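You operate a simulated robot arm through the tools that you are given. There is no shell and no other tool. Be economical: measure what you need, move in short steps, check, and stop when the job is done.

The job below is to be done with a simulated robot arm. You get a single attempt, and the scene is never put back.

TASK
Stand the damp sponge before the hair dryer's mouth and blow it dry.
Fine: socket on, dryer on, wait till it is dry, then both off again. Set down upright: pink sponge.
Where things are to end (x, y in the base frame): pink sponge within 40 mm of [370, 270].

It is judged by the outcome, as a careful person would: the job done as asked, and still so three seconds after it is handed in. It fails if anything else is knocked over, pushed out of place, dropped, spilled or broken.

THE ROBOT
A 7-joint arm with a two-finger parallel gripper, fixed in place. Base frame: the origin is at the foot of the arm, x ahead of it, y to its left, z up; the work surface is at about z = 760. Lengths are in mm, angles in degrees, forces in N, time in s.
Its first joint turns from -166.0 to 166.0 degrees. Payload 4.4 kg.
The TCP is the grasp point between the finger pads, 23 mm short of the fingertips. In the tool frame z runs along the fingers and y along their closing line. The gripper opens to 94 mm. The fingers are 38 mm wide and 10 mm thick; the gripper's body (54 by 96 mm) begins 39 mm behind the TCP.
Orientation is told as [roll, pitch, yaw] about the base's x, y, z axes, in that order, counted from this pose: with the fingers straight down and closing along the base's y, the tool's x points along the base's -x, its y along +y and its z along -z.

THE INTERFACE
- The arm moves only by the tool arm_command. Its argument "series" is a list of rows, each an object of numbers (a shift or turn left out is 0, a gripper value left out holds the last): "x", "y", "z": the shift along the tool's x, y, z in mm; "ax", "ay", "az": the turn, a rotation vector about the tool's x, y, z in degrees. In form: [{"x": .., "y": .., "z": .., "ax": .., "ay": .., "az": ..}, ...]. A call has 1 to 20 rows; each row shifts and turns the commanded pose from where the row before left it, along the tool's axes as they then stand. "grip" is the opening, from 0 (shut) to 1 (fully open), set as the call begins (left out, the last holds). Rows are played at 5 a second. More than 50 mm and 8.6 degrees between two rows, or a gripper value outside its range, and nothing of the call is played. A pose out of reach is approached as far as the arm can. The call stops where the force on the tool passes 40 N (or 10 N more than at its start, if that is more) or the arm is blocked; 0.2 s more then pass. Each finger travels about 72 mm/s and halts on what it meets, pressing with about 36 N; the grip force reading is that of the motor and also rises with nothing between the fingers. The clock runs only during rows and for 0.2 s after the last one: add rows that do not move to give the fingers time. The reply holds the time, the measured pose of the TCP, the force on the tool along the base axes, the opening and the grip force, in the units named above and with some noise, with the torque about the TCP (base axes, N m) and any sound that the robot's microphone picked up.
- Cameras (640 x 400 px; columns grow to the right, rows downward): "scene" is fixed at [51, 498.9, 1350.1]; the picture's right is [0.71, 0.70, 0.00], its down [0.56, -0.58, -0.59] and it looks along [-0.41, 0.42, -0.81] (base axes); focal length 214 px, centre (320, 200). "wrist" rides on the gripper at [86, 16, -75] in the tool frame; the picture's right is [-0.18, 0.98, 0.00], its down [-0.58, -0.11, -0.81] and it looks along [-0.79, -0.15, 0.59] (tool axes); focal length 243 px, centre (320, 200). There is no depth. A picture from a camera that has moved, and an enlarged one, comes with that camera's place and axes in the base frame and with its lens.
- capture(camera): a new picture of that camera. No time passes.
- inspect(camera, box): a new picture of the part [left, top, right, bottom] of that camera's present view, enlarged. No time passes.
- finish_job(): hands the job in; it is judged then, once.

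Go step by step. Nothing tells you positions but the pictures and the camera data: compare them with the known pose of the tool, close in by small moves and look again before you grip or let go. The budget is 120 turns and 68 pictures, counting those below and the enlarged ones. Unless the task says otherwise, let go and move clear before handing in.

The tools are called after ">>>" as a command line: name --argument value ..., lists and objects as JSON in quotes. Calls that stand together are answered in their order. arm_command: Moves the arm, as the interface text tells. Its arguments: {"type":"object","properties":{"series":{"type":"array","items":{"type":"object","properties":{"x":{"type":"number"},"y":{"type":"number"},"z":{"type":"number"},"ax":{"type":"number"},"ay":{"type":"number"},"az":{"type":"number"}}}},"grip":{"type":"number"}},"required":["series"]} The other tools are called the same way: capture (camera) takes a picture; inspect (camera, box) takes an enlarged picture of a part of a camera's view; finish_job () hands the job in.

At the start:

```text
time: 0.0
eef_pos: [513.3, 322.0, 1122.5]
tool_rot: [0.0, -0.1, 0.0]
contact_force: [-0.3, -0.1, 0.0]
torque: [0.0, -0.02, 0.01]
gripper_width: 94.4
finger_force: 0.1
```

scene: 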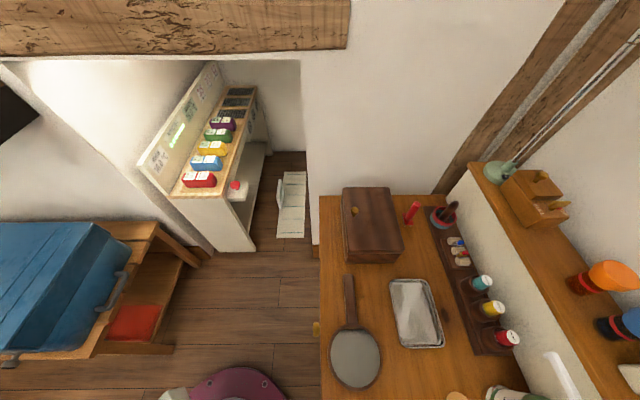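
wrist: 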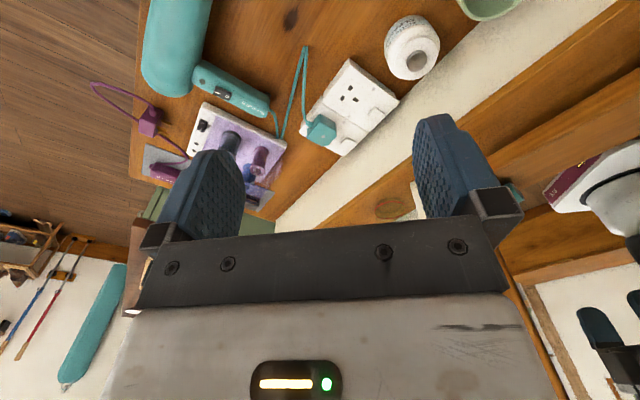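

The wrist view shows the teal dryer, its cord and a socket ahead on the counter; the sponge isn't visible yet. I back the tool up and tilt nothing yet, to see the area around (370, 270).

>>> arm_command --series '[{"x": 40}, {"x": 40}, {"x": 40}, {"x": 40}, {"x": 40}]'

>>> capture --camera "wrist"

>>> inspect --camera "scene" --box '[300, 180, 640, 400]'

```text
time: 1.2
eef_pos: [312.9, 322.1, 1122.8]
tool_rot: [-0.1, 0.0, 0.0]
contact_force: [-0.3, 0.1, -0.1]
torque: [-0.02, -0.01, -0.03]
gripper_width: 93.8
finger_force: 0.0
```

```text
65 pictures are left
camera wrist: at [226.1, 338.2, 1196.5], right [0.18, 0.98, 0.0], down [0.58, -0.11, 0.81], along [0.79, -0.15, -0.59], focal length 243 px, centre (320, 200)
```

wrist: 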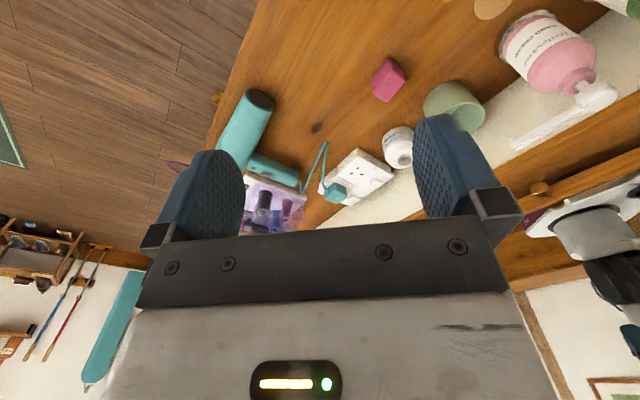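

```text
1.82 times, centred on (470, 290) of scene
camera zoom: at [51.0, 498.9, 1350.1], right [0.71, 0.7, 0.0], down [0.56, -0.58, -0.59], along [-0.41, 0.42, -0.81], focal length 390 px, centre (47, 36)
```

zoom: 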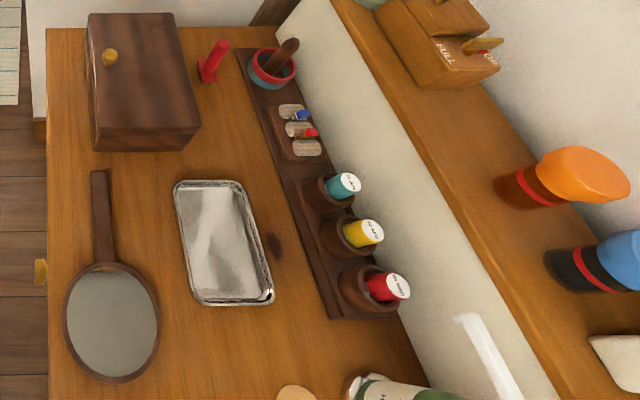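

The pink sponge is about (456, 412), the dryer mouth (dark ring) near (445, 187), pointing along (-0.7, +0.7) toward the target. The socket plate is near (680, 345). I tilt the tool for a more top-down view.

>>> arm_command --series '[{"x": -30, "ay": 8}, {"x": -30, "ay": 8}, {"x": -30, "ay": 8}, {"x": -30, "ay": 8}, {}]'

>>> capture --camera "wrist"

```text
time: 2.4
eef_pos: [429.9, 322.6, 1098.8]
tool_rot: [-0.1, 31.9, -0.1]
contact_force: [-0.3, -0.2, 0.5]
torque: [0.01, 0.01, -0.04]
gripper_width: 94.0
finger_force: 0.1
```

```text
63 pictures are left
camera wrist: at [395.8, 338.4, 1206.6], right [0.16, 0.98, -0.1], down [0.92, -0.11, 0.38], along [0.36, -0.15, -0.92], focal length 243 px, centre (320, 200)
```

wrist: 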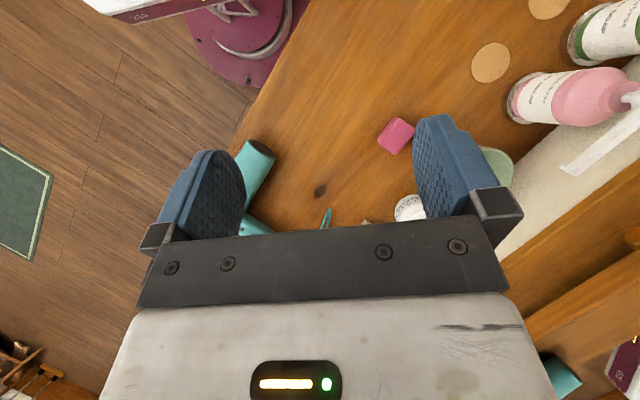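

Sponge at about (464, 415), a small block; the mouth at about (449, 183, 784). Now I look from above at the dryer switch and socket.

>>> arm_command --series '[{"x": -43, "y": -13, "z": -3}, {"x": -43, "y": -13, "z": -3}, {"x": -43, "y": -13, "z": -3}, {"x": -43, "y": -13, "z": -3}, {"x": -43, "y": -13, "z": -3}, {"x": -43, "y": -13, "z": -3}, {}]'

>>> capture --camera "wrist"

```text
time: 4.0
eef_pos: [658.9, 243.4, 975.9]
tool_rot: [0.0, 31.9, 0.0]
contact_force: [0.5, 0.8, -0.7]
torque: [0.0, 0.02, -0.03]
gripper_width: 94.0
finger_force: 0.0
```

```text
62 pictures are left
camera wrist: at [624.1, 260.2, 1084.6], right [0.16, 0.98, -0.1], down [0.92, -0.11, 0.38], along [0.36, -0.15, -0.92], focal length 243 px, centre (320, 200)
```

wrist: 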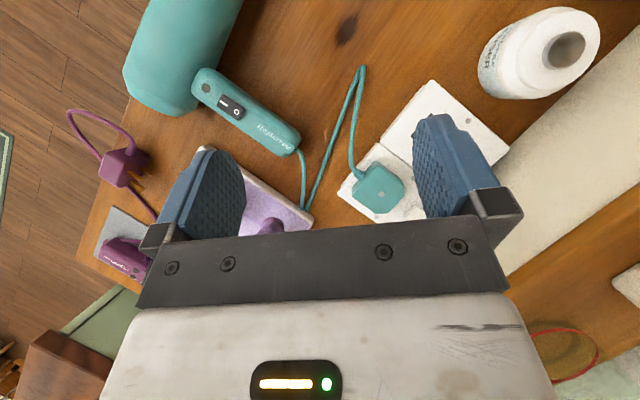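

The dryer's rocker ("I" toward the body, "O" toward the handle's end) is visible; the socket is hidden by a finger. I zoom on the switch, then back up for the socket.

>>> inspect --camera "wrist" --box '[170, 50, 330, 150]'

>>> arm_command --series '[{"x": 25, "y": 12}, {"x": 25, "y": 12}, {"x": 25, "y": 12}, {"x": 25, "y": 12}, {}]'

>>> capture --camera "wrist"

```text
4.00 times, centred on (250, 100) of wrist
camera zoom: at [624.1, 260.2, 1084.6], right [0.16, 0.98, -0.1], down [0.92, -0.11, 0.38], along [0.36, -0.15, -0.92], focal length 970 px, centre (600, 600)
```

zoom: 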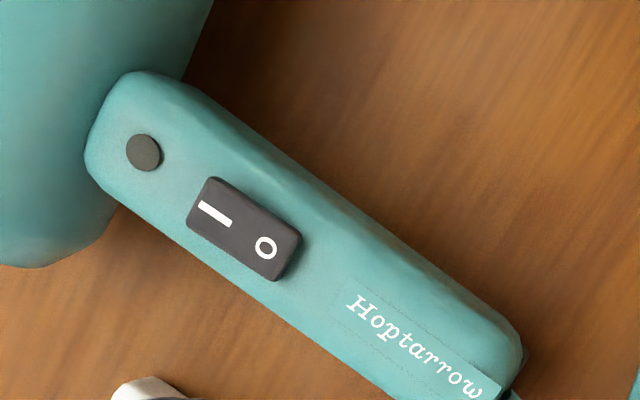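

```text
time: 5.2
eef_pos: [573.5, 291.7, 1030.7]
tool_rot: [0.0, 31.9, -0.1]
contact_force: [0.7, 0.2, 0.8]
torque: [-0.01, 0.02, 0.02]
gripper_width: 94.0
finger_force: 0.0
```

```text
60 pictures are left
camera wrist: at [538.4, 307.8, 1138.7], right [0.16, 0.98, -0.1], down [0.92, -0.11, 0.38], along [0.36, -0.15, -0.92], focal length 243 px, centre (320, 200)
```

wrist: 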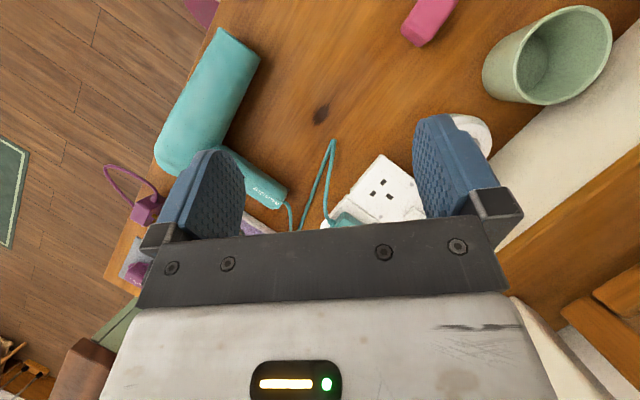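

Now I shift forward and left so the socket is seen between the fingers.

>>> arm_command --series '[{"x": -35, "y": 15, "z": -25}, {"x": -35, "y": 15, "z": -25}, {"x": -30, "y": 10}, {}]'

>>> capture --camera "wrist"

```text
time: 6.2
eef_pos: [686.4, 332.1, 1020.3]
tool_rot: [0.0, 31.9, 0.0]
contact_force: [0.6, 0.1, 0.1]
torque: [0.03, 0.05, -0.02]
gripper_width: 93.8
finger_force: 0.1
```

```text
59 pictures are left
camera wrist: at [651.6, 348.0, 1129.0], right [0.16, 0.98, -0.1], down [0.92, -0.11, 0.38], along [0.36, -0.15, -0.92], focal length 243 px, centre (320, 200)
```

wrist: 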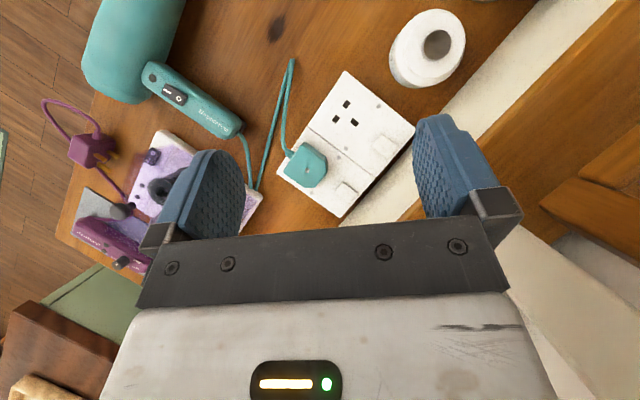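

>>> inspect --camera "wrist" --box '[264, 60, 424, 220]'

>>> inspect --camera "wrist" --box '[70, 30, 270, 155]'

```text
2.50 times, centred on (344, 140) of wrist
camera zoom: at [651.6, 348.0, 1129.0], right [0.16, 0.98, -0.1], down [0.92, -0.11, 0.38], along [0.36, -0.15, -0.92], focal length 606 px, centre (260, 350)
```

zoom: 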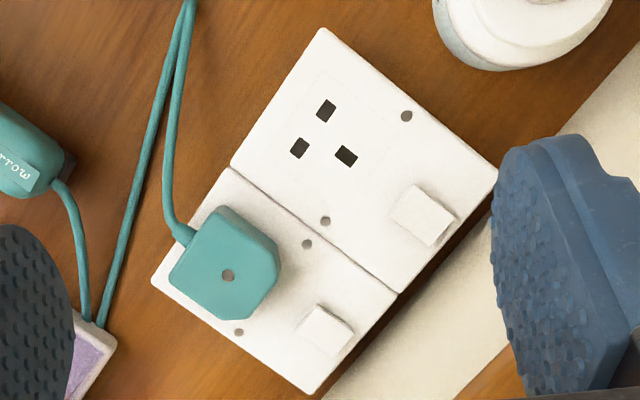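

```text
3.20 times, centred on (170, 92) of wrist
camera zoom: at [651.6, 348.0, 1129.0], right [0.16, 0.98, -0.1], down [0.92, -0.11, 0.38], along [0.36, -0.15, -0.92], focal length 776 px, centre (800, 544)
```

zoom: 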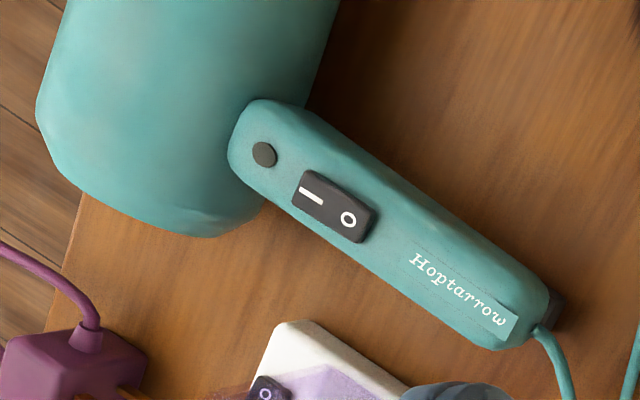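

I see a two-plate socket with the teal plug in the nearer-right plate and a rocker beside it. I go upright and lower for an oblique close view of the rockers.

>>> arm_command --series '[{"ay": -8}, {"ay": -8}, {"ay": -8}, {"ay": -8}, {"x": 25, "z": 40}, {"x": 25, "z": 40}, {"z": 40}, {}]' --grip 0

>>> capture --camera "wrist"

```text
time: 8.0
eef_pos: [637.1, 331.5, 899.7]
tool_rot: [0.0, -0.2, 0.1]
contact_force: [-0.5, -0.3, -0.2]
torque: [0.0, -0.02, -0.01]
gripper_width: 0.1
finger_force: 35.7
```

```text
56 pictures are left
camera wrist: at [548.3, 348.0, 974.4], right [0.18, 0.98, 0.0], down [0.58, -0.11, 0.81], along [0.79, -0.15, -0.59], focal length 243 px, centre (320, 200)
```

wrist: 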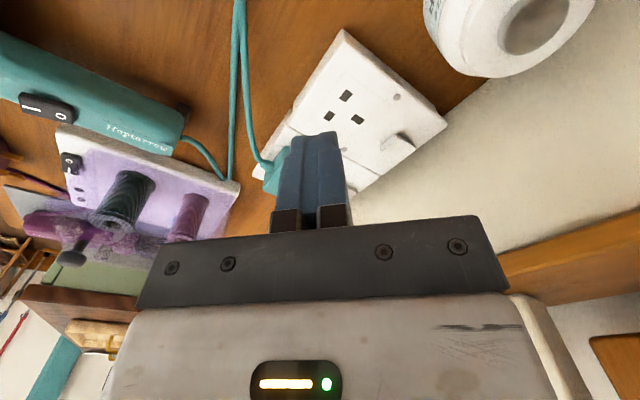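

>>> arm_command --series '[{"y": -35, "x": 10}, {"y": -35, "x": 10}, {}]'

>>> inspect --camera "wrist" --box '[300, 20, 540, 220]'

```text
time: 8.8
eef_pos: [614.6, 263.2, 899.9]
tool_rot: [0.0, -0.1, -0.1]
contact_force: [-1.1, -0.6, 0.3]
torque: [-0.02, -0.01, 0.0]
gripper_width: 0.0
finger_force: 36.2
```

```text
2.00 times, centred on (420, 120) of wrist
camera zoom: at [527.8, 278.1, 974.1], right [0.18, 0.98, 0.0], down [0.58, -0.11, 0.81], along [0.79, -0.15, -0.59], focal length 485 px, centre (120, 360)
```

zoom: 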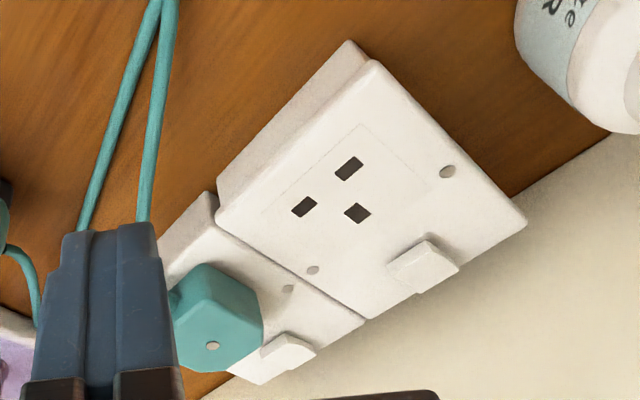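

Triangulating, the plugged socket's rocker is centred near (773, 334, 798), its wall-side end raised (off). First the sponge: I go look at it closely.

>>> arm_command --series '[{"z": -40}, {"z": -40, "x": 20, "y": 10}, {"x": 45, "y": 30}, {"x": 45, "y": 30}, {"x": 45, "y": 30}, {"x": 45, "y": 30}, {"x": 15, "y": 10}, {}]' --grip 1

>>> capture --camera "wrist"

```text
refused: row 3 steps farther than a row can; nothing moved
```

```text
54 pictures are left
camera wrist: at [527.8, 278.1, 974.1], right [0.18, 0.98, 0.0], down [0.58, -0.11, 0.81], along [0.79, -0.15, -0.59], focal length 243 px, centre (320, 200)
```

wrist: 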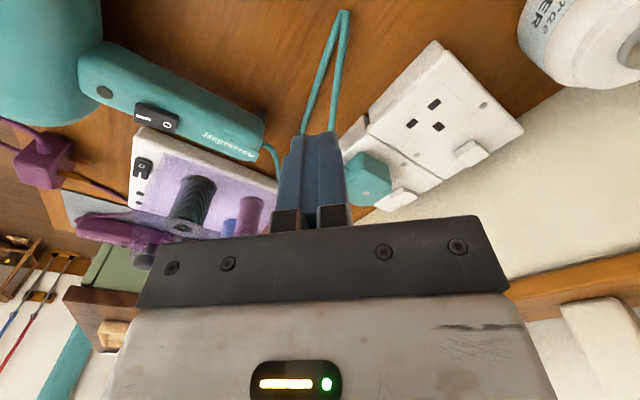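

>>> arm_command --series '[{"z": -40}, {"z": -40, "x": 20, "y": 10}, {"x": 40, "y": 26}, {"x": 40, "y": 26}, {"x": 40, "y": 26}, {"x": 40, "y": 26}, {"x": 30, "y": 22}, {}]' --grip 1

>>> capture --camera "wrist"

```text
time: 10.6
eef_pos: [404.2, 399.1, 979.1]
tool_rot: [0.0, -0.1, -0.1]
contact_force: [-0.9, 0.1, 0.0]
torque: [-0.03, 0.0, 0.01]
gripper_width: 94.1
finger_force: 0.0
```

```text
53 pictures are left
camera wrist: at [317.2, 414.9, 1053.0], right [0.18, 0.98, 0.0], down [0.58, -0.11, 0.81], along [0.79, -0.15, -0.59], focal length 243 px, centre (320, 200)
```

wrist: 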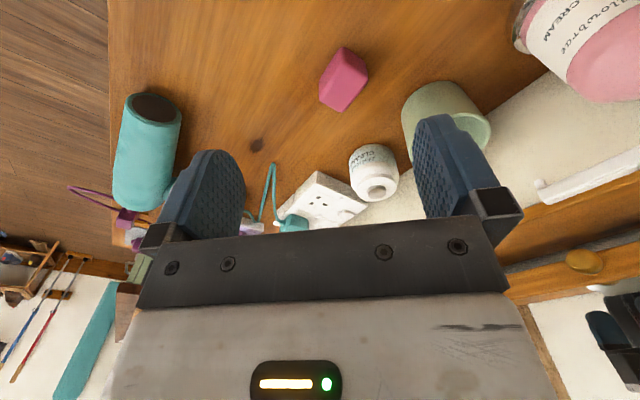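

>>> inspect --camera "wrist" --box '[280, 30, 410, 130]'

```text
4.00 times, centred on (345, 80) of wrist
camera zoom: at [317.2, 414.9, 1053.0], right [0.18, 0.98, 0.0], down [0.58, -0.11, 0.81], along [0.79, -0.15, -0.59], focal length 970 px, centre (220, 680)
```

zoom: 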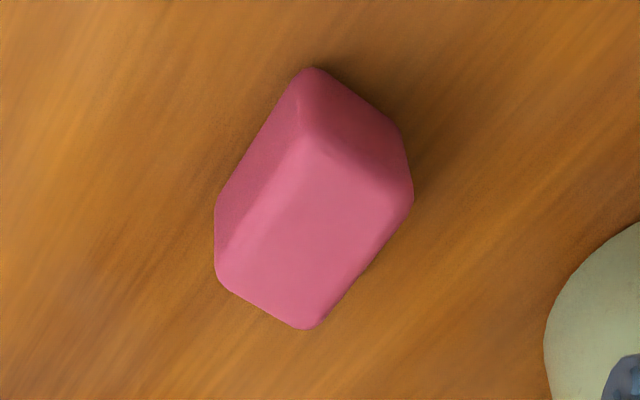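

The sponge is a block about 28 x 42 mm and 40 tall at (458, 413), short side along (0.67, 0.74). I move over it, turn the fingers across the short side with a partial opening (the green cup is close), and look.

>>> arm_command --series '[{"x": -27, "y": 7, "az": 8.4}, {"x": -27, "y": 7}, {"az": 8.4}, {"az": 8.4}, {"az": 8.4}, {"az": 8.4}, {"z": 40}, {"z": 40}, {}]' --grip 0.6

>>> capture --camera "wrist"

```text
time: 12.6
eef_pos: [459.9, 408.0, 899.9]
tool_rot: [0.0, -0.1, -42.1]
contact_force: [0.5, 0.4, -0.7]
torque: [0.0, 0.01, 0.01]
gripper_width: 56.5
finger_force: 0.1
```

```text
51 pictures are left
camera wrist: at [405.7, 478.1, 973.6], right [0.8, 0.61, 0.0], down [0.36, -0.47, 0.81], along [0.49, -0.64, -0.59], focal length 243 px, centre (320, 200)
```

wrist: 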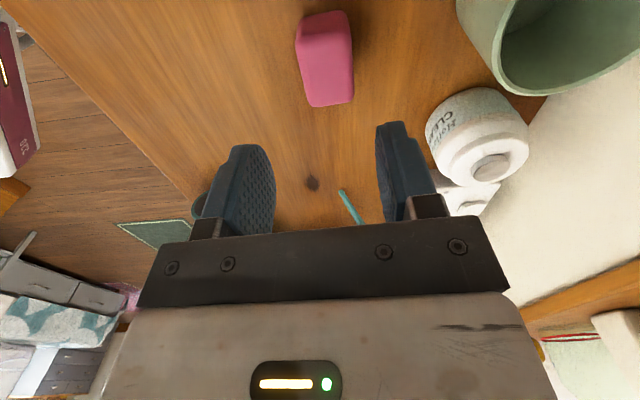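

The sponge sits slightly to the right of the finger line; I correct 4.5 mm, turn 4° more and descend to straddle it.

>>> arm_command --series '[{"y": 4.5, "az": 4}, {"z": 30}, {"z": 30}, {"z": 20}, {}]'

>>> capture --camera "wrist"

```text
time: 13.8
eef_pos: [461.8, 411.6, 820.7]
tool_rot: [0.1, -0.1, -46.0]
contact_force: [0.3, 0.6, 1.0]
torque: [0.01, 0.0, -0.02]
gripper_width: 56.7
finger_force: 0.1
```

```text
50 pictures are left
camera wrist: at [413.4, 485.1, 893.7], right [0.84, 0.55, 0.0], down [0.32, -0.49, 0.81], along [0.44, -0.67, -0.59], focal length 243 px, centre (320, 200)
```

wrist: 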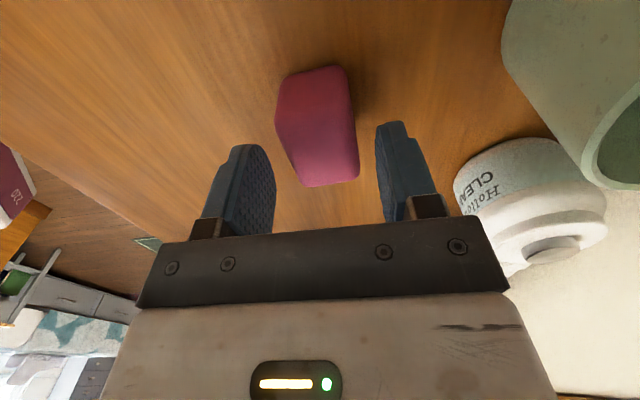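

>>> arm_command --series '[{"z": 15}, {"z": 13}, {}]'

>>> arm_command --series '[{}, {}, {}]' --grip 0.3

>>> capture --camera "wrist"

```text
time: 14.6
eef_pos: [463.2, 411.3, 791.9]
tool_rot: [0.0, -0.1, -46.0]
contact_force: [-0.2, 0.0, -0.7]
torque: [-0.02, 0.02, -0.02]
gripper_width: 56.6
finger_force: 0.1
```

```text
time: 15.4
eef_pos: [462.6, 410.8, 792.2]
tool_rot: [0.0, -0.1, -46.0]
contact_force: [-0.1, 0.1, -0.4]
torque: [0.01, -0.01, 0.0]
gripper_width: 34.9
finger_force: 35.8
```

```text
49 pictures are left
camera wrist: at [413.5, 484.8, 865.6], right [0.84, 0.55, 0.0], down [0.32, -0.49, 0.81], along [0.44, -0.67, -0.59], focal length 243 px, centre (320, 200)
```

wrist: 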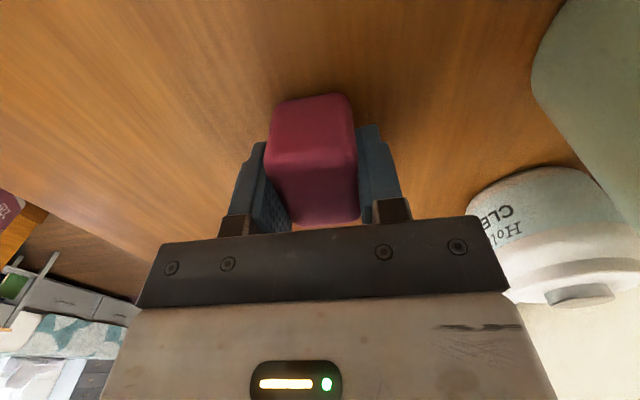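

Gripped at 35 mm. I lift, carry to about (372, 267) and look.

>>> arm_command --series '[{"z": -25}, {"z": -25}, {"x": -10, "y": -41}, {"x": -10, "y": -41}, {"x": -10, "y": -41}, {"x": -11, "y": -42}, {}]'

>>> capture --camera "wrist"

```text
time: 17.0
eef_pos: [370.3, 267.3, 842.2]
tool_rot: [0.1, -0.1, -46.1]
contact_force: [0.5, -0.3, 0.5]
torque: [-0.01, -0.03, 0.01]
gripper_width: 34.6
finger_force: 36.0
```

```text
48 pictures are left
camera wrist: at [322.9, 340.5, 916.6], right [0.84, 0.55, 0.0], down [0.32, -0.49, 0.81], along [0.44, -0.67, -0.59], focal length 243 px, centre (320, 200)
```

wrist: 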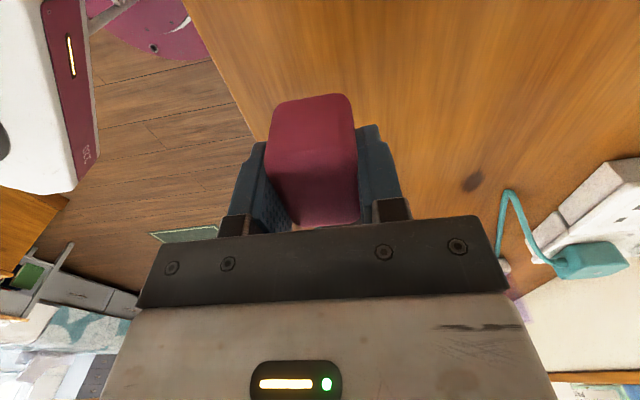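

>>> arm_command --series '[{"z": 20}, {"z": 20}, {"z": 5}, {"z": 4.5}, {}]'

>>> arm_command --series '[{}, {}, {}]' --grip 0.6

>>> arm_command --series '[{"z": -20}, {"z": -30}, {"z": -40}, {"z": -40}, {"z": -30}, {}]'

>>> capture --camera "wrist"

```text
time: 18.2
eef_pos: [373.0, 267.7, 791.3]
tool_rot: [0.0, -0.1, -46.0]
contact_force: [-0.7, -0.3, -1.3]
torque: [0.01, 0.02, 0.02]
gripper_width: 34.9
finger_force: 36.2
```

```text
time: 19.0
eef_pos: [372.3, 267.5, 791.7]
tool_rot: [0.1, -0.1, -46.0]
contact_force: [0.1, -1.0, -0.3]
torque: [0.01, 0.0, 0.02]
gripper_width: 56.6
finger_force: 0.0
```

```text
time: 20.4
eef_pos: [371.7, 266.6, 952.3]
tool_rot: [0.0, -0.2, -46.0]
contact_force: [1.0, -0.6, -0.1]
torque: [-0.04, -0.03, -0.01]
gripper_width: 56.5
finger_force: 0.0
```

```text
47 pictures are left
camera wrist: at [322.7, 339.6, 1026.5], right [0.84, 0.55, 0.0], down [0.32, -0.49, 0.81], along [0.44, -0.67, -0.59], focal length 243 px, centre (320, 200)
```

wrist: 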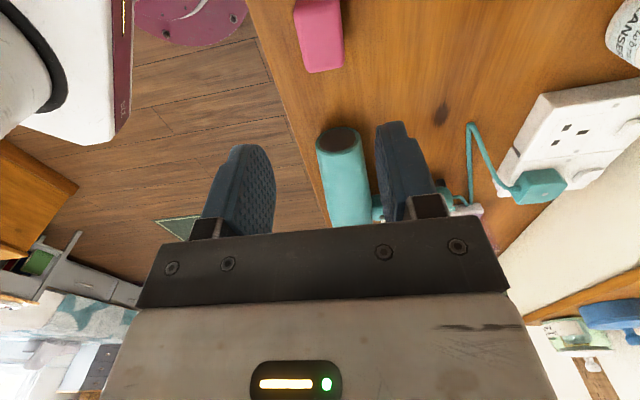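

The sponge stands at (372, 267), in line with the dryer's mouth. Now I close the fingers, turn to yaw +45° and travel high to the socket.

>>> arm_command --series '[{"az": -8.3}, {"az": -8.3}, {"az": -8.3}, {"az": -8.3}, {"az": -8.3}, {"az": -8.3}, {"az": -8.3}, {"az": -8.3}, {"az": -8.3}, {"az": -8.3}, {"az": -8}, {}]' --grip 0

>>> arm_command --series '[{"x": -33.7, "y": -23.6}, {"x": -33.7, "y": -23.6}, {"x": -33.7, "y": -23.6}, {"x": -33.7, "y": -23.6}, {"x": -33.7, "y": -23.6}, {"x": -33.7, "y": -23.6}, {"x": -33.7, "y": -23.6}, {"x": -33.7, "y": -23.6}, {"x": -33.7, "y": -23.6}, {"x": -33.7, "y": -23.6}, {"ay": -5}, {"ay": -5}, {"ay": -5}, {}]'

>>> capture --camera "wrist"

```text
time: 23.0
eef_pos: [372.4, 268.4, 952.4]
tool_rot: [-0.1, -0.1, 45.0]
contact_force: [0.3, -0.1, 1.4]
torque: [0.0, -0.01, 0.02]
gripper_width: 0.1
finger_force: 35.8
```

```text
time: 26.0
eef_pos: [777.7, 338.7, 952.8]
tool_rot: [-0.1, -15.1, 45.0]
contact_force: [0.1, -0.3, -0.6]
torque: [0.0, 0.0, -0.01]
gripper_width: 0.1
finger_force: 36.2
```

```text
46 pictures are left
camera wrist: at [692.3, 277.4, 1001.4], right [-0.57, 0.82, 0.05], down [0.32, 0.17, 0.93], along [0.76, 0.54, -0.36], focal length 243 px, centre (320, 200)
```

wrist: 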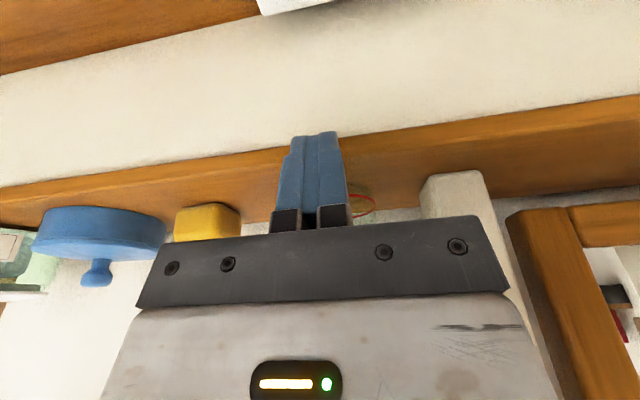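

At the socket, the wall is about 37 mm beyond the rocker, so I keep the hand leaned away from it. I tilt 5° more and descend to about 20 mm above the rocker's raised end.

>>> arm_command --series '[{"ay": -5}, {"x": 8, "z": 24.5}, {"x": 8, "z": 24.5}, {"x": 8, "z": 24.5}, {"x": 8, "z": 20}, {}]'

>>> capture --camera "wrist"

```text
time: 26.6
eef_pos: [776.8, 339.8, 939.9]
tool_rot: [-0.1, -20.4, 45.1]
contact_force: [-31.5, -17.0, 21.1]
torque: [0.13, 0.16, 0.38]
gripper_width: 0.0
finger_force: 36.5
stopped in row 2: the force on the tool passed its limit at 109 N (the readings are from after the stop); the commanded pose is now the measured one
```

```text
45 pictures are left
camera wrist: at [689.5, 274.9, 979.6], right [-0.57, 0.82, 0.06], down [0.26, 0.11, 0.96], along [0.78, 0.57, -0.28], focal length 243 px, centre (320, 200)
```

wrist: 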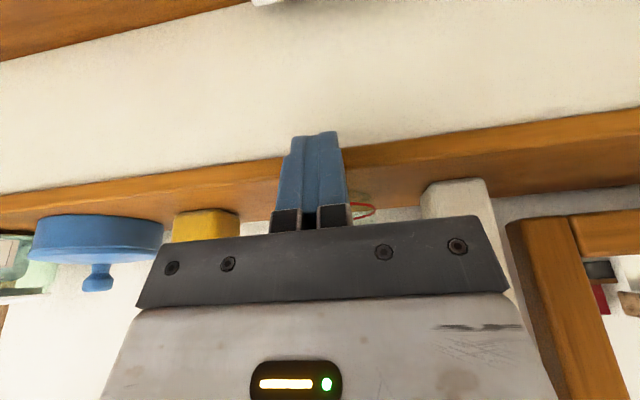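

The fingertip brushed the shelf's front edge (at about n = 813 mm toward the wall, z ≈ 915). I back away from the wall first, then descend with more clearance.

>>> arm_command --series '[{"x": 8}, {"x": 7}, {"x": 5.6, "z": 20.5}, {"x": 5.6, "z": 20.5}, {"x": 5.6, "z": 20.5}, {"x": 5.6, "z": 20.5}, {}]'

>>> capture --camera "wrist"

```text
time: 28.2
eef_pos: [773.9, 334.7, 848.6]
tool_rot: [-0.2, -20.3, 45.0]
contact_force: [0.2, -0.9, -0.2]
torque: [0.0, -0.04, 0.0]
gripper_width: 0.1
finger_force: 36.2
```

```text
44 pictures are left
camera wrist: at [685.7, 270.8, 888.2], right [-0.57, 0.82, 0.06], down [0.26, 0.11, 0.96], along [0.78, 0.57, -0.28], focal length 243 px, centre (320, 200)
```

wrist: 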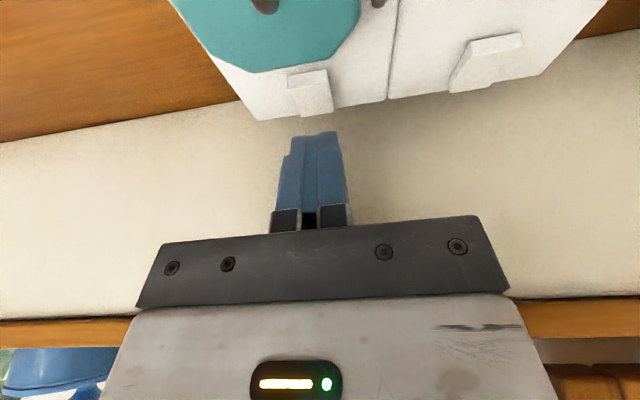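

>>> inspect --camera "wrist" --box '[230, 40, 390, 140]'

```text
4.00 times, centred on (310, 90) of wrist
camera zoom: at [685.7, 270.8, 888.2], right [-0.57, 0.82, 0.06], down [0.26, 0.11, 0.96], along [0.78, 0.57, -0.28], focal length 970 px, centre (360, 640)
```

zoom: 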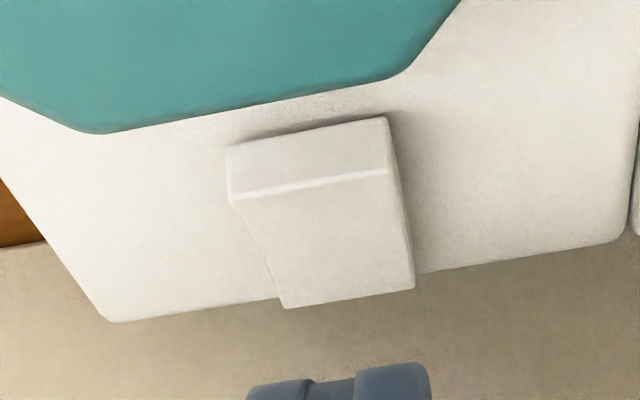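

>>> inspect --camera "wrist" --box '[410, 10, 570, 110]'

```text
4.00 times, centred on (490, 60) of wrist
camera zoom: at [685.7, 270.8, 888.2], right [-0.57, 0.82, 0.06], down [0.26, 0.11, 0.96], along [0.78, 0.57, -0.28], focal length 970 px, centre (-360, 760)
```

zoom: 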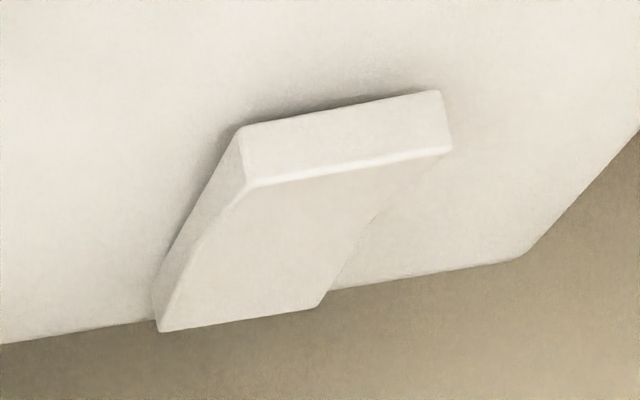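

The close view shows the rocker's socket-side (inner) end is the raised one; the wall-side end is pressed in, so pressing the inner end switches on. My tip's lowest corner is right above that end, so I descend vertically in small steps.

>>> arm_command --series '[{"x": 2.7, "z": 7.5}, {"x": 2.7, "z": 7.5}, {}]'

>>> arm_command --series '[{"x": 0.7, "z": 1.9}, {"x": 0.7, "z": 1.9}, {"x": 0.7, "z": 1.9}, {"x": 0.7, "z": 1.9}, {"x": 0.5, "z": 1.4}]'

>>> inspect --camera "wrist" --box '[220, 0, 540, 200]'

```text
time: 29.0
eef_pos: [773.3, 334.7, 832.9]
tool_rot: [-0.1, -20.5, 45.1]
contact_force: [0.1, 0.1, 0.0]
torque: [0.0, -0.03, -0.03]
gripper_width: 0.0
finger_force: 35.6
```

```text
time: 29.8
eef_pos: [775.5, 337.0, 832.5]
tool_rot: [-0.3, -20.6, 45.0]
contact_force: [-0.6, -1.1, 1.0]
torque: [-0.01, 0.01, 0.0]
gripper_width: 0.0
finger_force: 36.3
stopped in row 3: the force on the tool passed its limit at 46 N (the readings are from after the stop); the commanded pose is now the measured one
```

```text
2.00 times, centred on (380, 100) of wrist
camera zoom: at [687.1, 271.3, 870.2], right [-0.57, 0.82, 0.06], down [0.26, 0.11, 0.96], along [0.78, 0.57, -0.27], focal length 485 px, centre (200, 400)
```

zoom: 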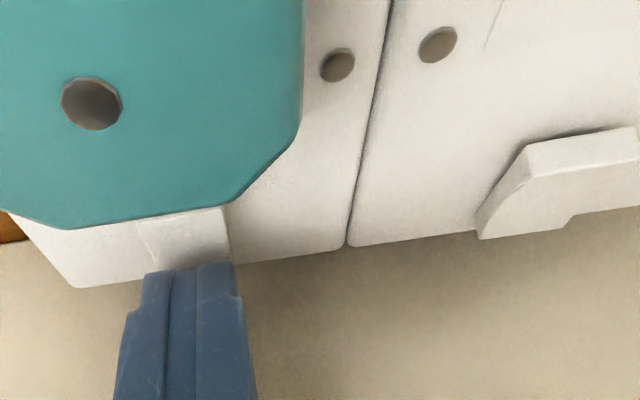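

>>> arm_command --series '[{"x": -5, "z": -14}, {"x": -5, "z": -14}, {}]'

>>> inspect --camera "wrist" --box '[220, 0, 540, 200]'

```text
time: 30.6
eef_pos: [774.2, 334.3, 861.2]
tool_rot: [-0.2, -20.5, 45.0]
contact_force: [0.3, 0.6, 0.1]
torque: [-0.02, -0.02, 0.02]
gripper_width: 0.0
finger_force: 36.0
```

```text
2.00 times, centred on (380, 100) of wrist
camera zoom: at [686.2, 270.5, 899.9], right [-0.57, 0.82, 0.06], down [0.26, 0.11, 0.96], along [0.78, 0.57, -0.28], focal length 485 px, centre (200, 400)
```

zoom: 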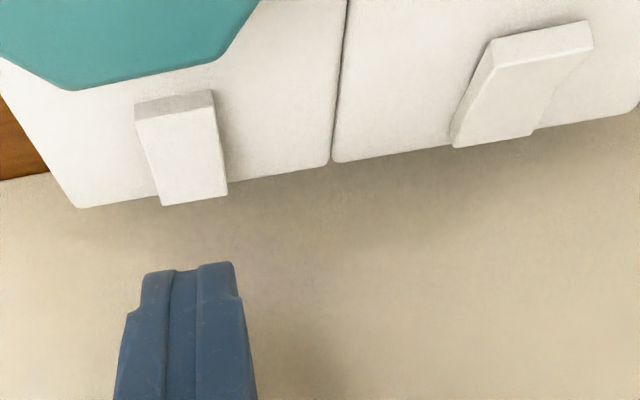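

The rocker did not flip; I pressed too close to its pivot. I shift about 6 mm toward the socket's inner end with less tilt and press again.

>>> arm_command --series '[{"ay": 5}, {"ay": 5}, {"x": 4.8, "z": -0.8}, {"x": 2.5, "z": 14}, {"x": 2.4, "z": 13}, {}]'

>>> arm_command --series '[{"x": 0.35, "z": 2}, {"x": 0.35, "z": 2}, {"x": 0.35, "z": 2}, {"x": 0.35, "z": 2}, {"x": 0.35, "z": 2}, {"x": 0.35, "z": 2}, {"x": 0.35, "z": 2}]'

```text
time: 30.9
eef_pos: [773.6, 333.5, 861.5]
tool_rot: [-0.1, -17.9, 44.9]
contact_force: [-18.5, -13.8, 10.7]
torque: [1.07, -1.29, 0.19]
gripper_width: 0.1
finger_force: 35.5
stopped in row 1: the force on the tool passed its limit at 77 N (the readings are from after the stop); the commanded pose is now the measured one
```

```text
time: 31.3
eef_pos: [773.0, 332.6, 861.6]
tool_rot: [-0.2, -17.9, 45.0]
contact_force: [-16.4, -13.2, 8.8]
torque: [0.94, -1.15, 0.15]
gripper_width: 0.0
finger_force: 35.7
stopped in row 1: the force on the tool passed its limit at 45 N (the readings are from after the stop); the commanded pose is now the measured one
```

The hand grazes the shelf when less tilted; I back off, restore 21° tilt, and then press further inward.

>>> arm_command --series '[{"x": 4}, {"x": 4, "ay": -3}, {}]'

```text
time: 32.1
eef_pos: [767.9, 329.2, 858.7]
tool_rot: [-0.2, -21.0, 45.0]
contact_force: [0.7, -0.5, 0.0]
torque: [-0.02, -0.05, -0.01]
gripper_width: 0.0
finger_force: 36.4
```

>>> arm_command --series '[{"x": 4.5, "z": 11.7}, {"x": 4.5, "z": 11.6}, {"x": 0.7, "z": 1.9}, {"x": 0.7, "z": 1.9}, {"x": 0.7, "z": 1.9}, {"x": 0.7, "z": 1.9}, {"x": 0.7, "z": 1.9}, {"x": 0.7, "z": 1.9}]'

>>> inspect --camera "wrist" --box '[220, 0, 540, 200]'

```text
time: 33.4
eef_pos: [768.9, 327.8, 829.8]
tool_rot: [-0.1, -21.0, 45.0]
contact_force: [-11.7, -6.5, 10.5]
torque: [-0.26, 0.39, 0.01]
gripper_width: 0.0
finger_force: 36.3
stopped in row 6: the force on the tool passed its limit at 48 N (the readings are from after the stop); the commanded pose is now the measured one
```

```text
2.00 times, centred on (380, 100) of wrist
camera zoom: at [680.1, 263.9, 867.5], right [-0.57, 0.82, 0.06], down [0.25, 0.1, 0.96], along [0.78, 0.57, -0.27], focal length 485 px, centre (200, 400)
```

zoom: 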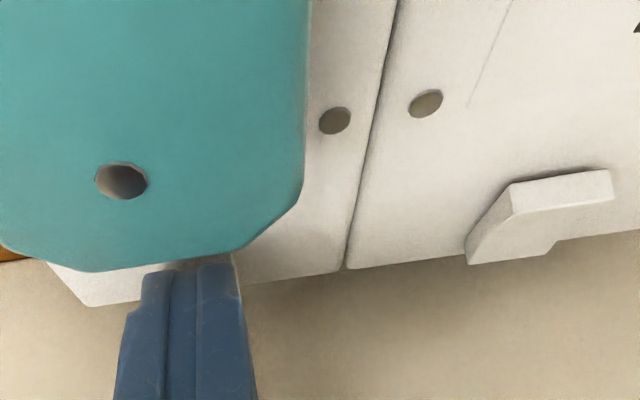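

The contact seems to be still short of the rocker's end (the tip is rounder than I assumed). I lift slightly, move 4 mm further inward and press again in finer steps.

>>> arm_command --series '[{"x": -2, "z": -5.5}, {"x": 3.7, "z": -1.4}, {}]'

>>> arm_command --series '[{"x": 1, "z": 2.8}, {"x": 0.7, "z": 1.9}, {"x": 0.4, "z": 1}, {"x": 0.4, "z": 1}, {"x": 0.4, "z": 1}, {"x": 0.4, "z": 1}, {"x": 0.4, "z": 1}, {"x": 0.4, "z": 1}, {"x": 0.4, "z": 1}, {"x": 0.4, "z": 1}, {"x": 0.4, "z": 1}]'

```text
time: 34.2
eef_pos: [765.3, 326.1, 834.0]
tool_rot: [-0.1, -21.0, 44.9]
contact_force: [-0.6, -0.1, 0.2]
torque: [0.01, -0.01, 0.0]
gripper_width: 0.1
finger_force: 35.7
```

```text
time: 35.6
eef_pos: [766.9, 326.3, 827.8]
tool_rot: [-0.2, -21.1, 45.1]
contact_force: [-12.2, -7.1, 13.0]
torque: [-0.18, 0.37, -0.02]
gripper_width: 0.1
finger_force: 36.3
stopped in row 6: the force on the tool passed its limit at 44 N (the readings are from after the stop); the commanded pose is now the measured one
```

Still no flip, so I need a proper side view of the rocker. I back off up and away, turn to yaw 0 and look obliquely from the side.

>>> arm_command --series '[{"x": -9, "z": -23}, {"x": -9, "z": -23}, {"x": 28, "z": -11}, {"x": 28, "z": -11}, {"ay": 7}, {"ay": 7}, {"ay": 7}, {"az": 7.5}, {"az": 7.5}, {"az": 7.5}, {"az": 7.5}, {"az": 7.5}, {"az": 7.5}, {}]'

>>> arm_command --series '[{"x": 40, "y": 8}, {"x": 25, "y": 8}, {"ay": -7}, {"ay": -7}, {"ay": -6}, {}]'

>>> inspect --camera "wrist" --box '[320, 60, 480, 160]'

```text
time: 38.6
eef_pos: [724.1, 283.6, 876.4]
tool_rot: [-0.1, -0.2, -0.2]
contact_force: [-0.8, 0.0, -1.2]
torque: [0.02, 0.02, -0.01]
gripper_width: 0.2
finger_force: 35.6
```

```text
time: 40.0
eef_pos: [658.4, 299.3, 877.5]
tool_rot: [0.0, -20.3, 0.0]
contact_force: [0.2, 0.2, -0.1]
torque: [-0.02, 0.01, -0.03]
gripper_width: 0.2
finger_force: 36.1
```

```text
4.00 times, centred on (400, 110) of wrist
camera zoom: at [550.9, 315.9, 916.6], right [0.17, 0.98, 0.06], down [0.27, -0.11, 0.96], along [0.95, -0.15, -0.28], focal length 970 px, centre (0, 560)
```

zoom: 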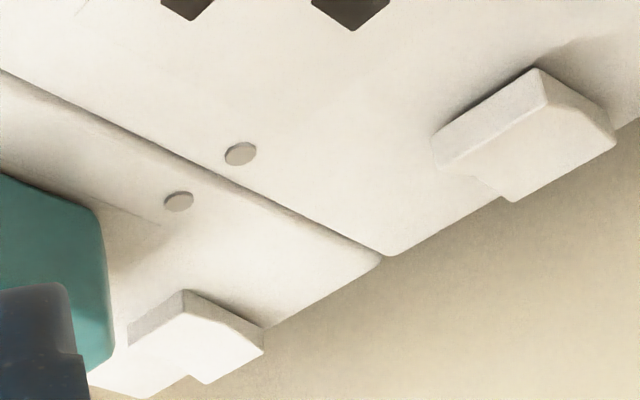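

>>> inspect --camera "wrist" --box '[420, 70, 484, 110]'

>>> inspect --camera "wrist" --box '[340, 122, 404, 162]'

```text
10.00 times, centred on (452, 90) of wrist
camera zoom: at [550.9, 315.9, 916.6], right [0.17, 0.98, 0.06], down [0.27, -0.11, 0.96], along [0.95, -0.15, -0.28], focal length 2426 px, centre (-1000, 1300)
```

zoom: 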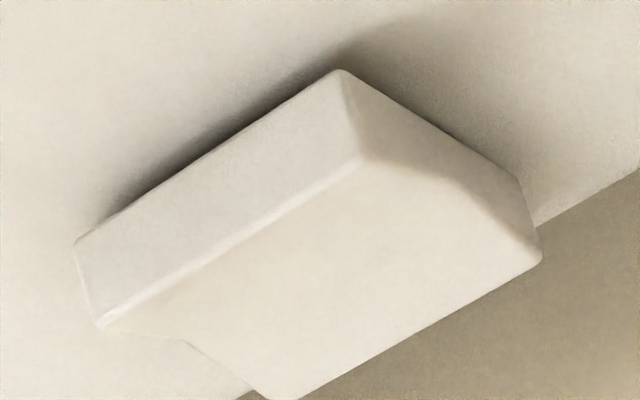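

```text
10.00 times, centred on (372, 142) of wrist
camera zoom: at [550.9, 315.9, 916.6], right [0.17, 0.98, 0.06], down [0.27, -0.11, 0.96], along [0.95, -0.15, -0.28], focal length 2426 px, centre (-200, 780)
```

zoom: 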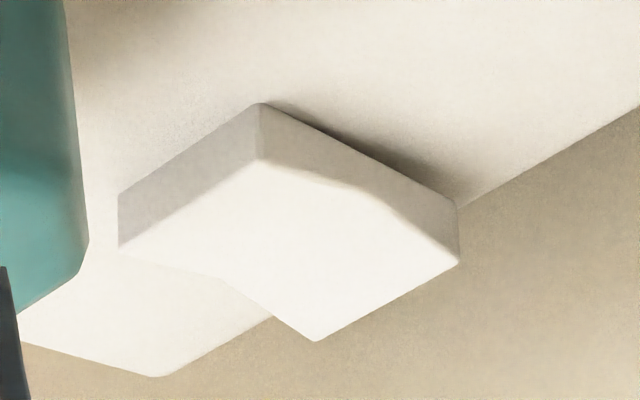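

The close-up shows rocker 2 has flipped (its wall-side end is now raised, unlike rocker 1's), so the socket is on. Next I go above the dryer's switch at about (612, 141, 820), aiming at the "I" end.

>>> arm_command --series '[{"ay": 7}, {"ay": 7}, {"ay": 6}, {"z": -40}, {"az": -8.4}, {"az": -8.4}, {"az": -8.3}, {"az": -8.3}, {"az": -8.3}, {"az": -8.3}, {}]'

>>> arm_command --series '[{"x": 32.2, "y": -13.2}, {"x": 32.2, "y": -13.2}, {"x": 32.2, "y": -13.2}, {"x": 32.2, "y": -13.2}, {"x": 32.2, "y": -13.2}, {}]'

>>> capture --camera "wrist"

```text
time: 42.4
eef_pos: [657.4, 300.0, 917.5]
tool_rot: [-0.2, -0.2, 50.0]
contact_force: [-0.1, -0.3, 0.0]
torque: [-0.01, -0.01, 0.0]
gripper_width: 0.0
finger_force: 36.0
```

```text
time: 43.8
eef_pos: [604.4, 131.8, 916.2]
tool_rot: [-0.1, -0.1, 49.9]
contact_force: [-0.2, 0.7, 0.0]
torque: [0.03, 0.01, -0.01]
gripper_width: 0.2
finger_force: 35.7
```

```text
35 pictures are left
camera wrist: at [535.9, 77.1, 990.4], right [-0.63, 0.77, 0.0], down [0.45, 0.38, 0.81], along [0.63, 0.51, -0.59], focal length 243 px, centre (320, 200)
```

wrist: 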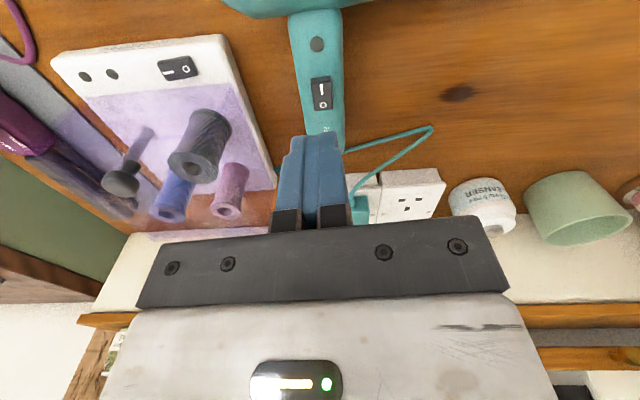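

>>> inspect --camera "wrist" --box '[281, 60, 361, 110]'

```text
8.00 times, centred on (321, 85) of wrist
camera zoom: at [535.9, 77.1, 990.4], right [-0.63, 0.77, 0.0], down [0.45, 0.38, 0.81], along [0.63, 0.51, -0.59], focal length 1941 px, centre (312, 1120)
```

zoom: 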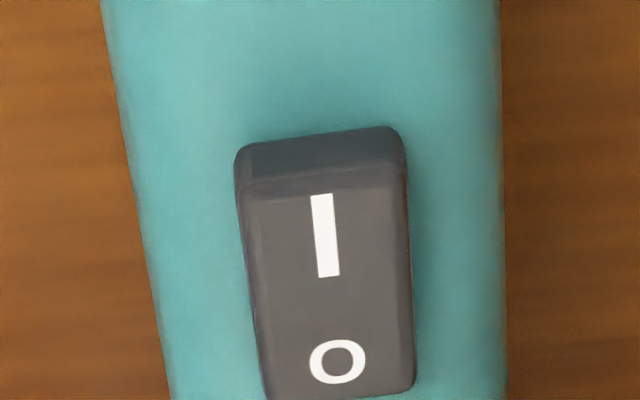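

The "I" end is raised (dryer off) at about (606, 134). I centre the tip over it, descend and press gently.

>>> arm_command --series '[{"x": -2.7, "z": 20}, {"z": 20}, {"z": 18}, {}]'

>>> inspect --camera "wrist" --box '[240, 80, 400, 180]'

```text
time: 44.8
eef_pos: [606.9, 135.7, 859.0]
tool_rot: [-0.2, -0.1, 50.0]
contact_force: [0.0, -0.7, -0.5]
torque: [0.0, 0.01, 0.05]
gripper_width: 0.1
finger_force: 36.0
```

```text
4.00 times, centred on (320, 130) of wrist
camera zoom: at [538.4, 79.6, 933.0], right [-0.63, 0.77, 0.0], down [0.45, 0.38, 0.81], along [0.63, 0.51, -0.59], focal length 970 px, centre (320, 480)
```

zoom: 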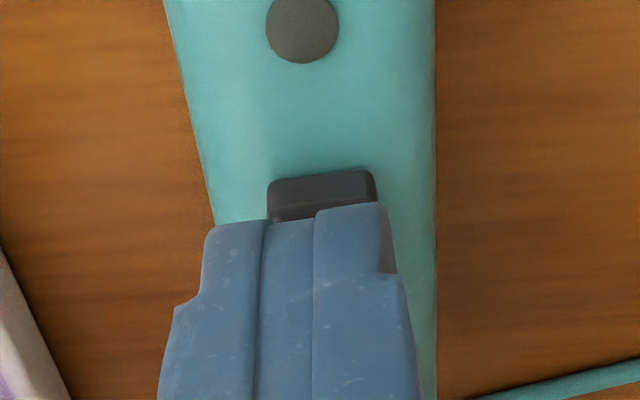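

>>> arm_command --series '[{"x": 2, "y": 2, "z": 3}, {"z": 3}, {"z": 1.5}, {"z": 1.5}, {"z": 1.5}, {"z": 1.5}, {"z": 1.5}, {"z": 1.5}, {"z": 1.5}, {"z": 1.5}]'

```text
time: 46.4
eef_pos: [606.4, 135.4, 847.5]
tool_rot: [-0.3, -0.2, 50.0]
contact_force: [-1.7, -2.4, 6.3]
torque: [-0.05, -0.04, -0.03]
gripper_width: 0.1
finger_force: 36.3
stopped in row 8: the force on the tool passed its limit at 46 N (the readings are from after the stop); the commanded pose is now the measured one
```

>>> arm_command --series '[{"z": -20}, {"z": -25}, {"z": -25}, {}]'

>>> inspect --camera "wrist" --box '[281, 60, 361, 110]'

```text
time: 47.4
eef_pos: [605.5, 135.2, 917.9]
tool_rot: [-0.3, -0.2, 49.9]
contact_force: [0.1, -0.2, -0.4]
torque: [0.03, -0.03, 0.02]
gripper_width: 0.1
finger_force: 35.9
```

```text
8.00 times, centred on (321, 85) of wrist
camera zoom: at [536.7, 79.3, 991.1], right [-0.63, 0.77, 0.0], down [0.45, 0.38, 0.81], along [0.63, 0.51, -0.59], focal length 1941 px, centre (312, 1120)
```

zoom: 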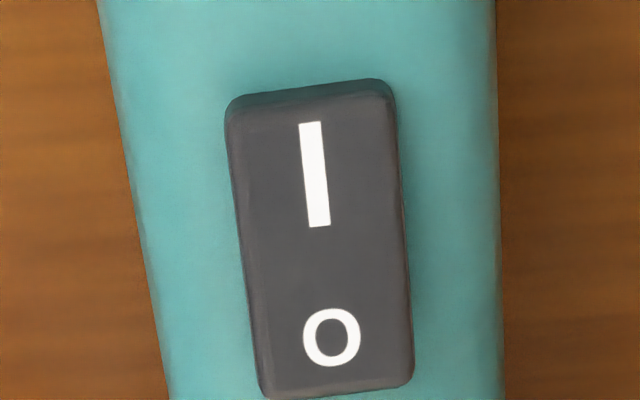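

The dryer's rocker has flipped to "I", but no sound was reported. I wait a moment, listening.

>>> arm_command --series '[{}, {}, {}, {}, {}, {}, {}, {}, {}, {}]'

>>> capture --camera "wrist"

```text
time: 49.6
eef_pos: [606.2, 135.5, 918.5]
tool_rot: [-0.2, -0.3, 50.1]
contact_force: [0.8, -1.0, -0.1]
torque: [0.01, -0.01, -0.02]
gripper_width: 0.0
finger_force: 35.9
```

```text
31 pictures are left
camera wrist: at [536.8, 79.4, 991.0], right [-0.63, 0.77, 0.0], down [0.45, 0.38, 0.81], along [0.63, 0.51, -0.59], focal length 243 px, centre (320, 200)
```

wrist: 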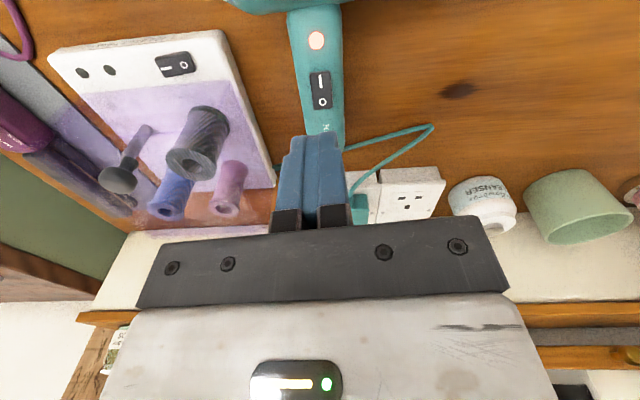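

The indicator lamp on the handle is lit, so the dryer is running. I move over to watch the sponge.

>>> arm_command --series '[{"z": -30}, {"x": 16, "y": 38}, {"x": 16, "y": 38}, {"x": 16, "y": 38}, {"x": 16, "y": 38}, {"x": 16, "y": 38}, {"x": 16, "y": 38}, {"x": 16, "y": 37}, {}]'

>>> capture --camera "wrist"

```text
time: 51.6
eef_pos: [330.1, 219.2, 946.7]
tool_rot: [-0.2, -0.2, 49.9]
contact_force: [0.0, 0.7, 0.1]
torque: [0.0, -0.01, 0.02]
gripper_width: 0.0
finger_force: 36.1
```

```text
30 pictures are left
camera wrist: at [261.3, 164.4, 1019.7], right [-0.63, 0.77, 0.0], down [0.45, 0.37, 0.81], along [0.63, 0.51, -0.59], focal length 243 px, centre (320, 200)
```

wrist: 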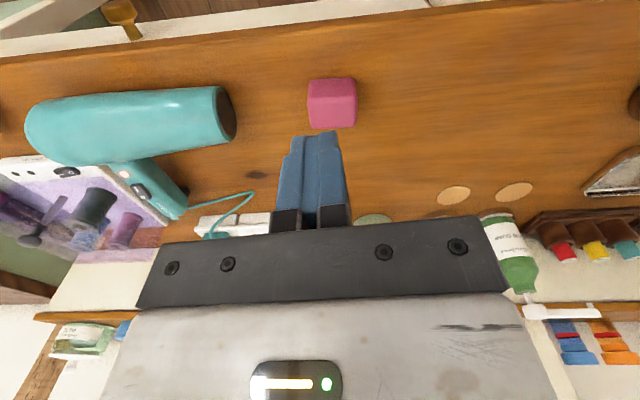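

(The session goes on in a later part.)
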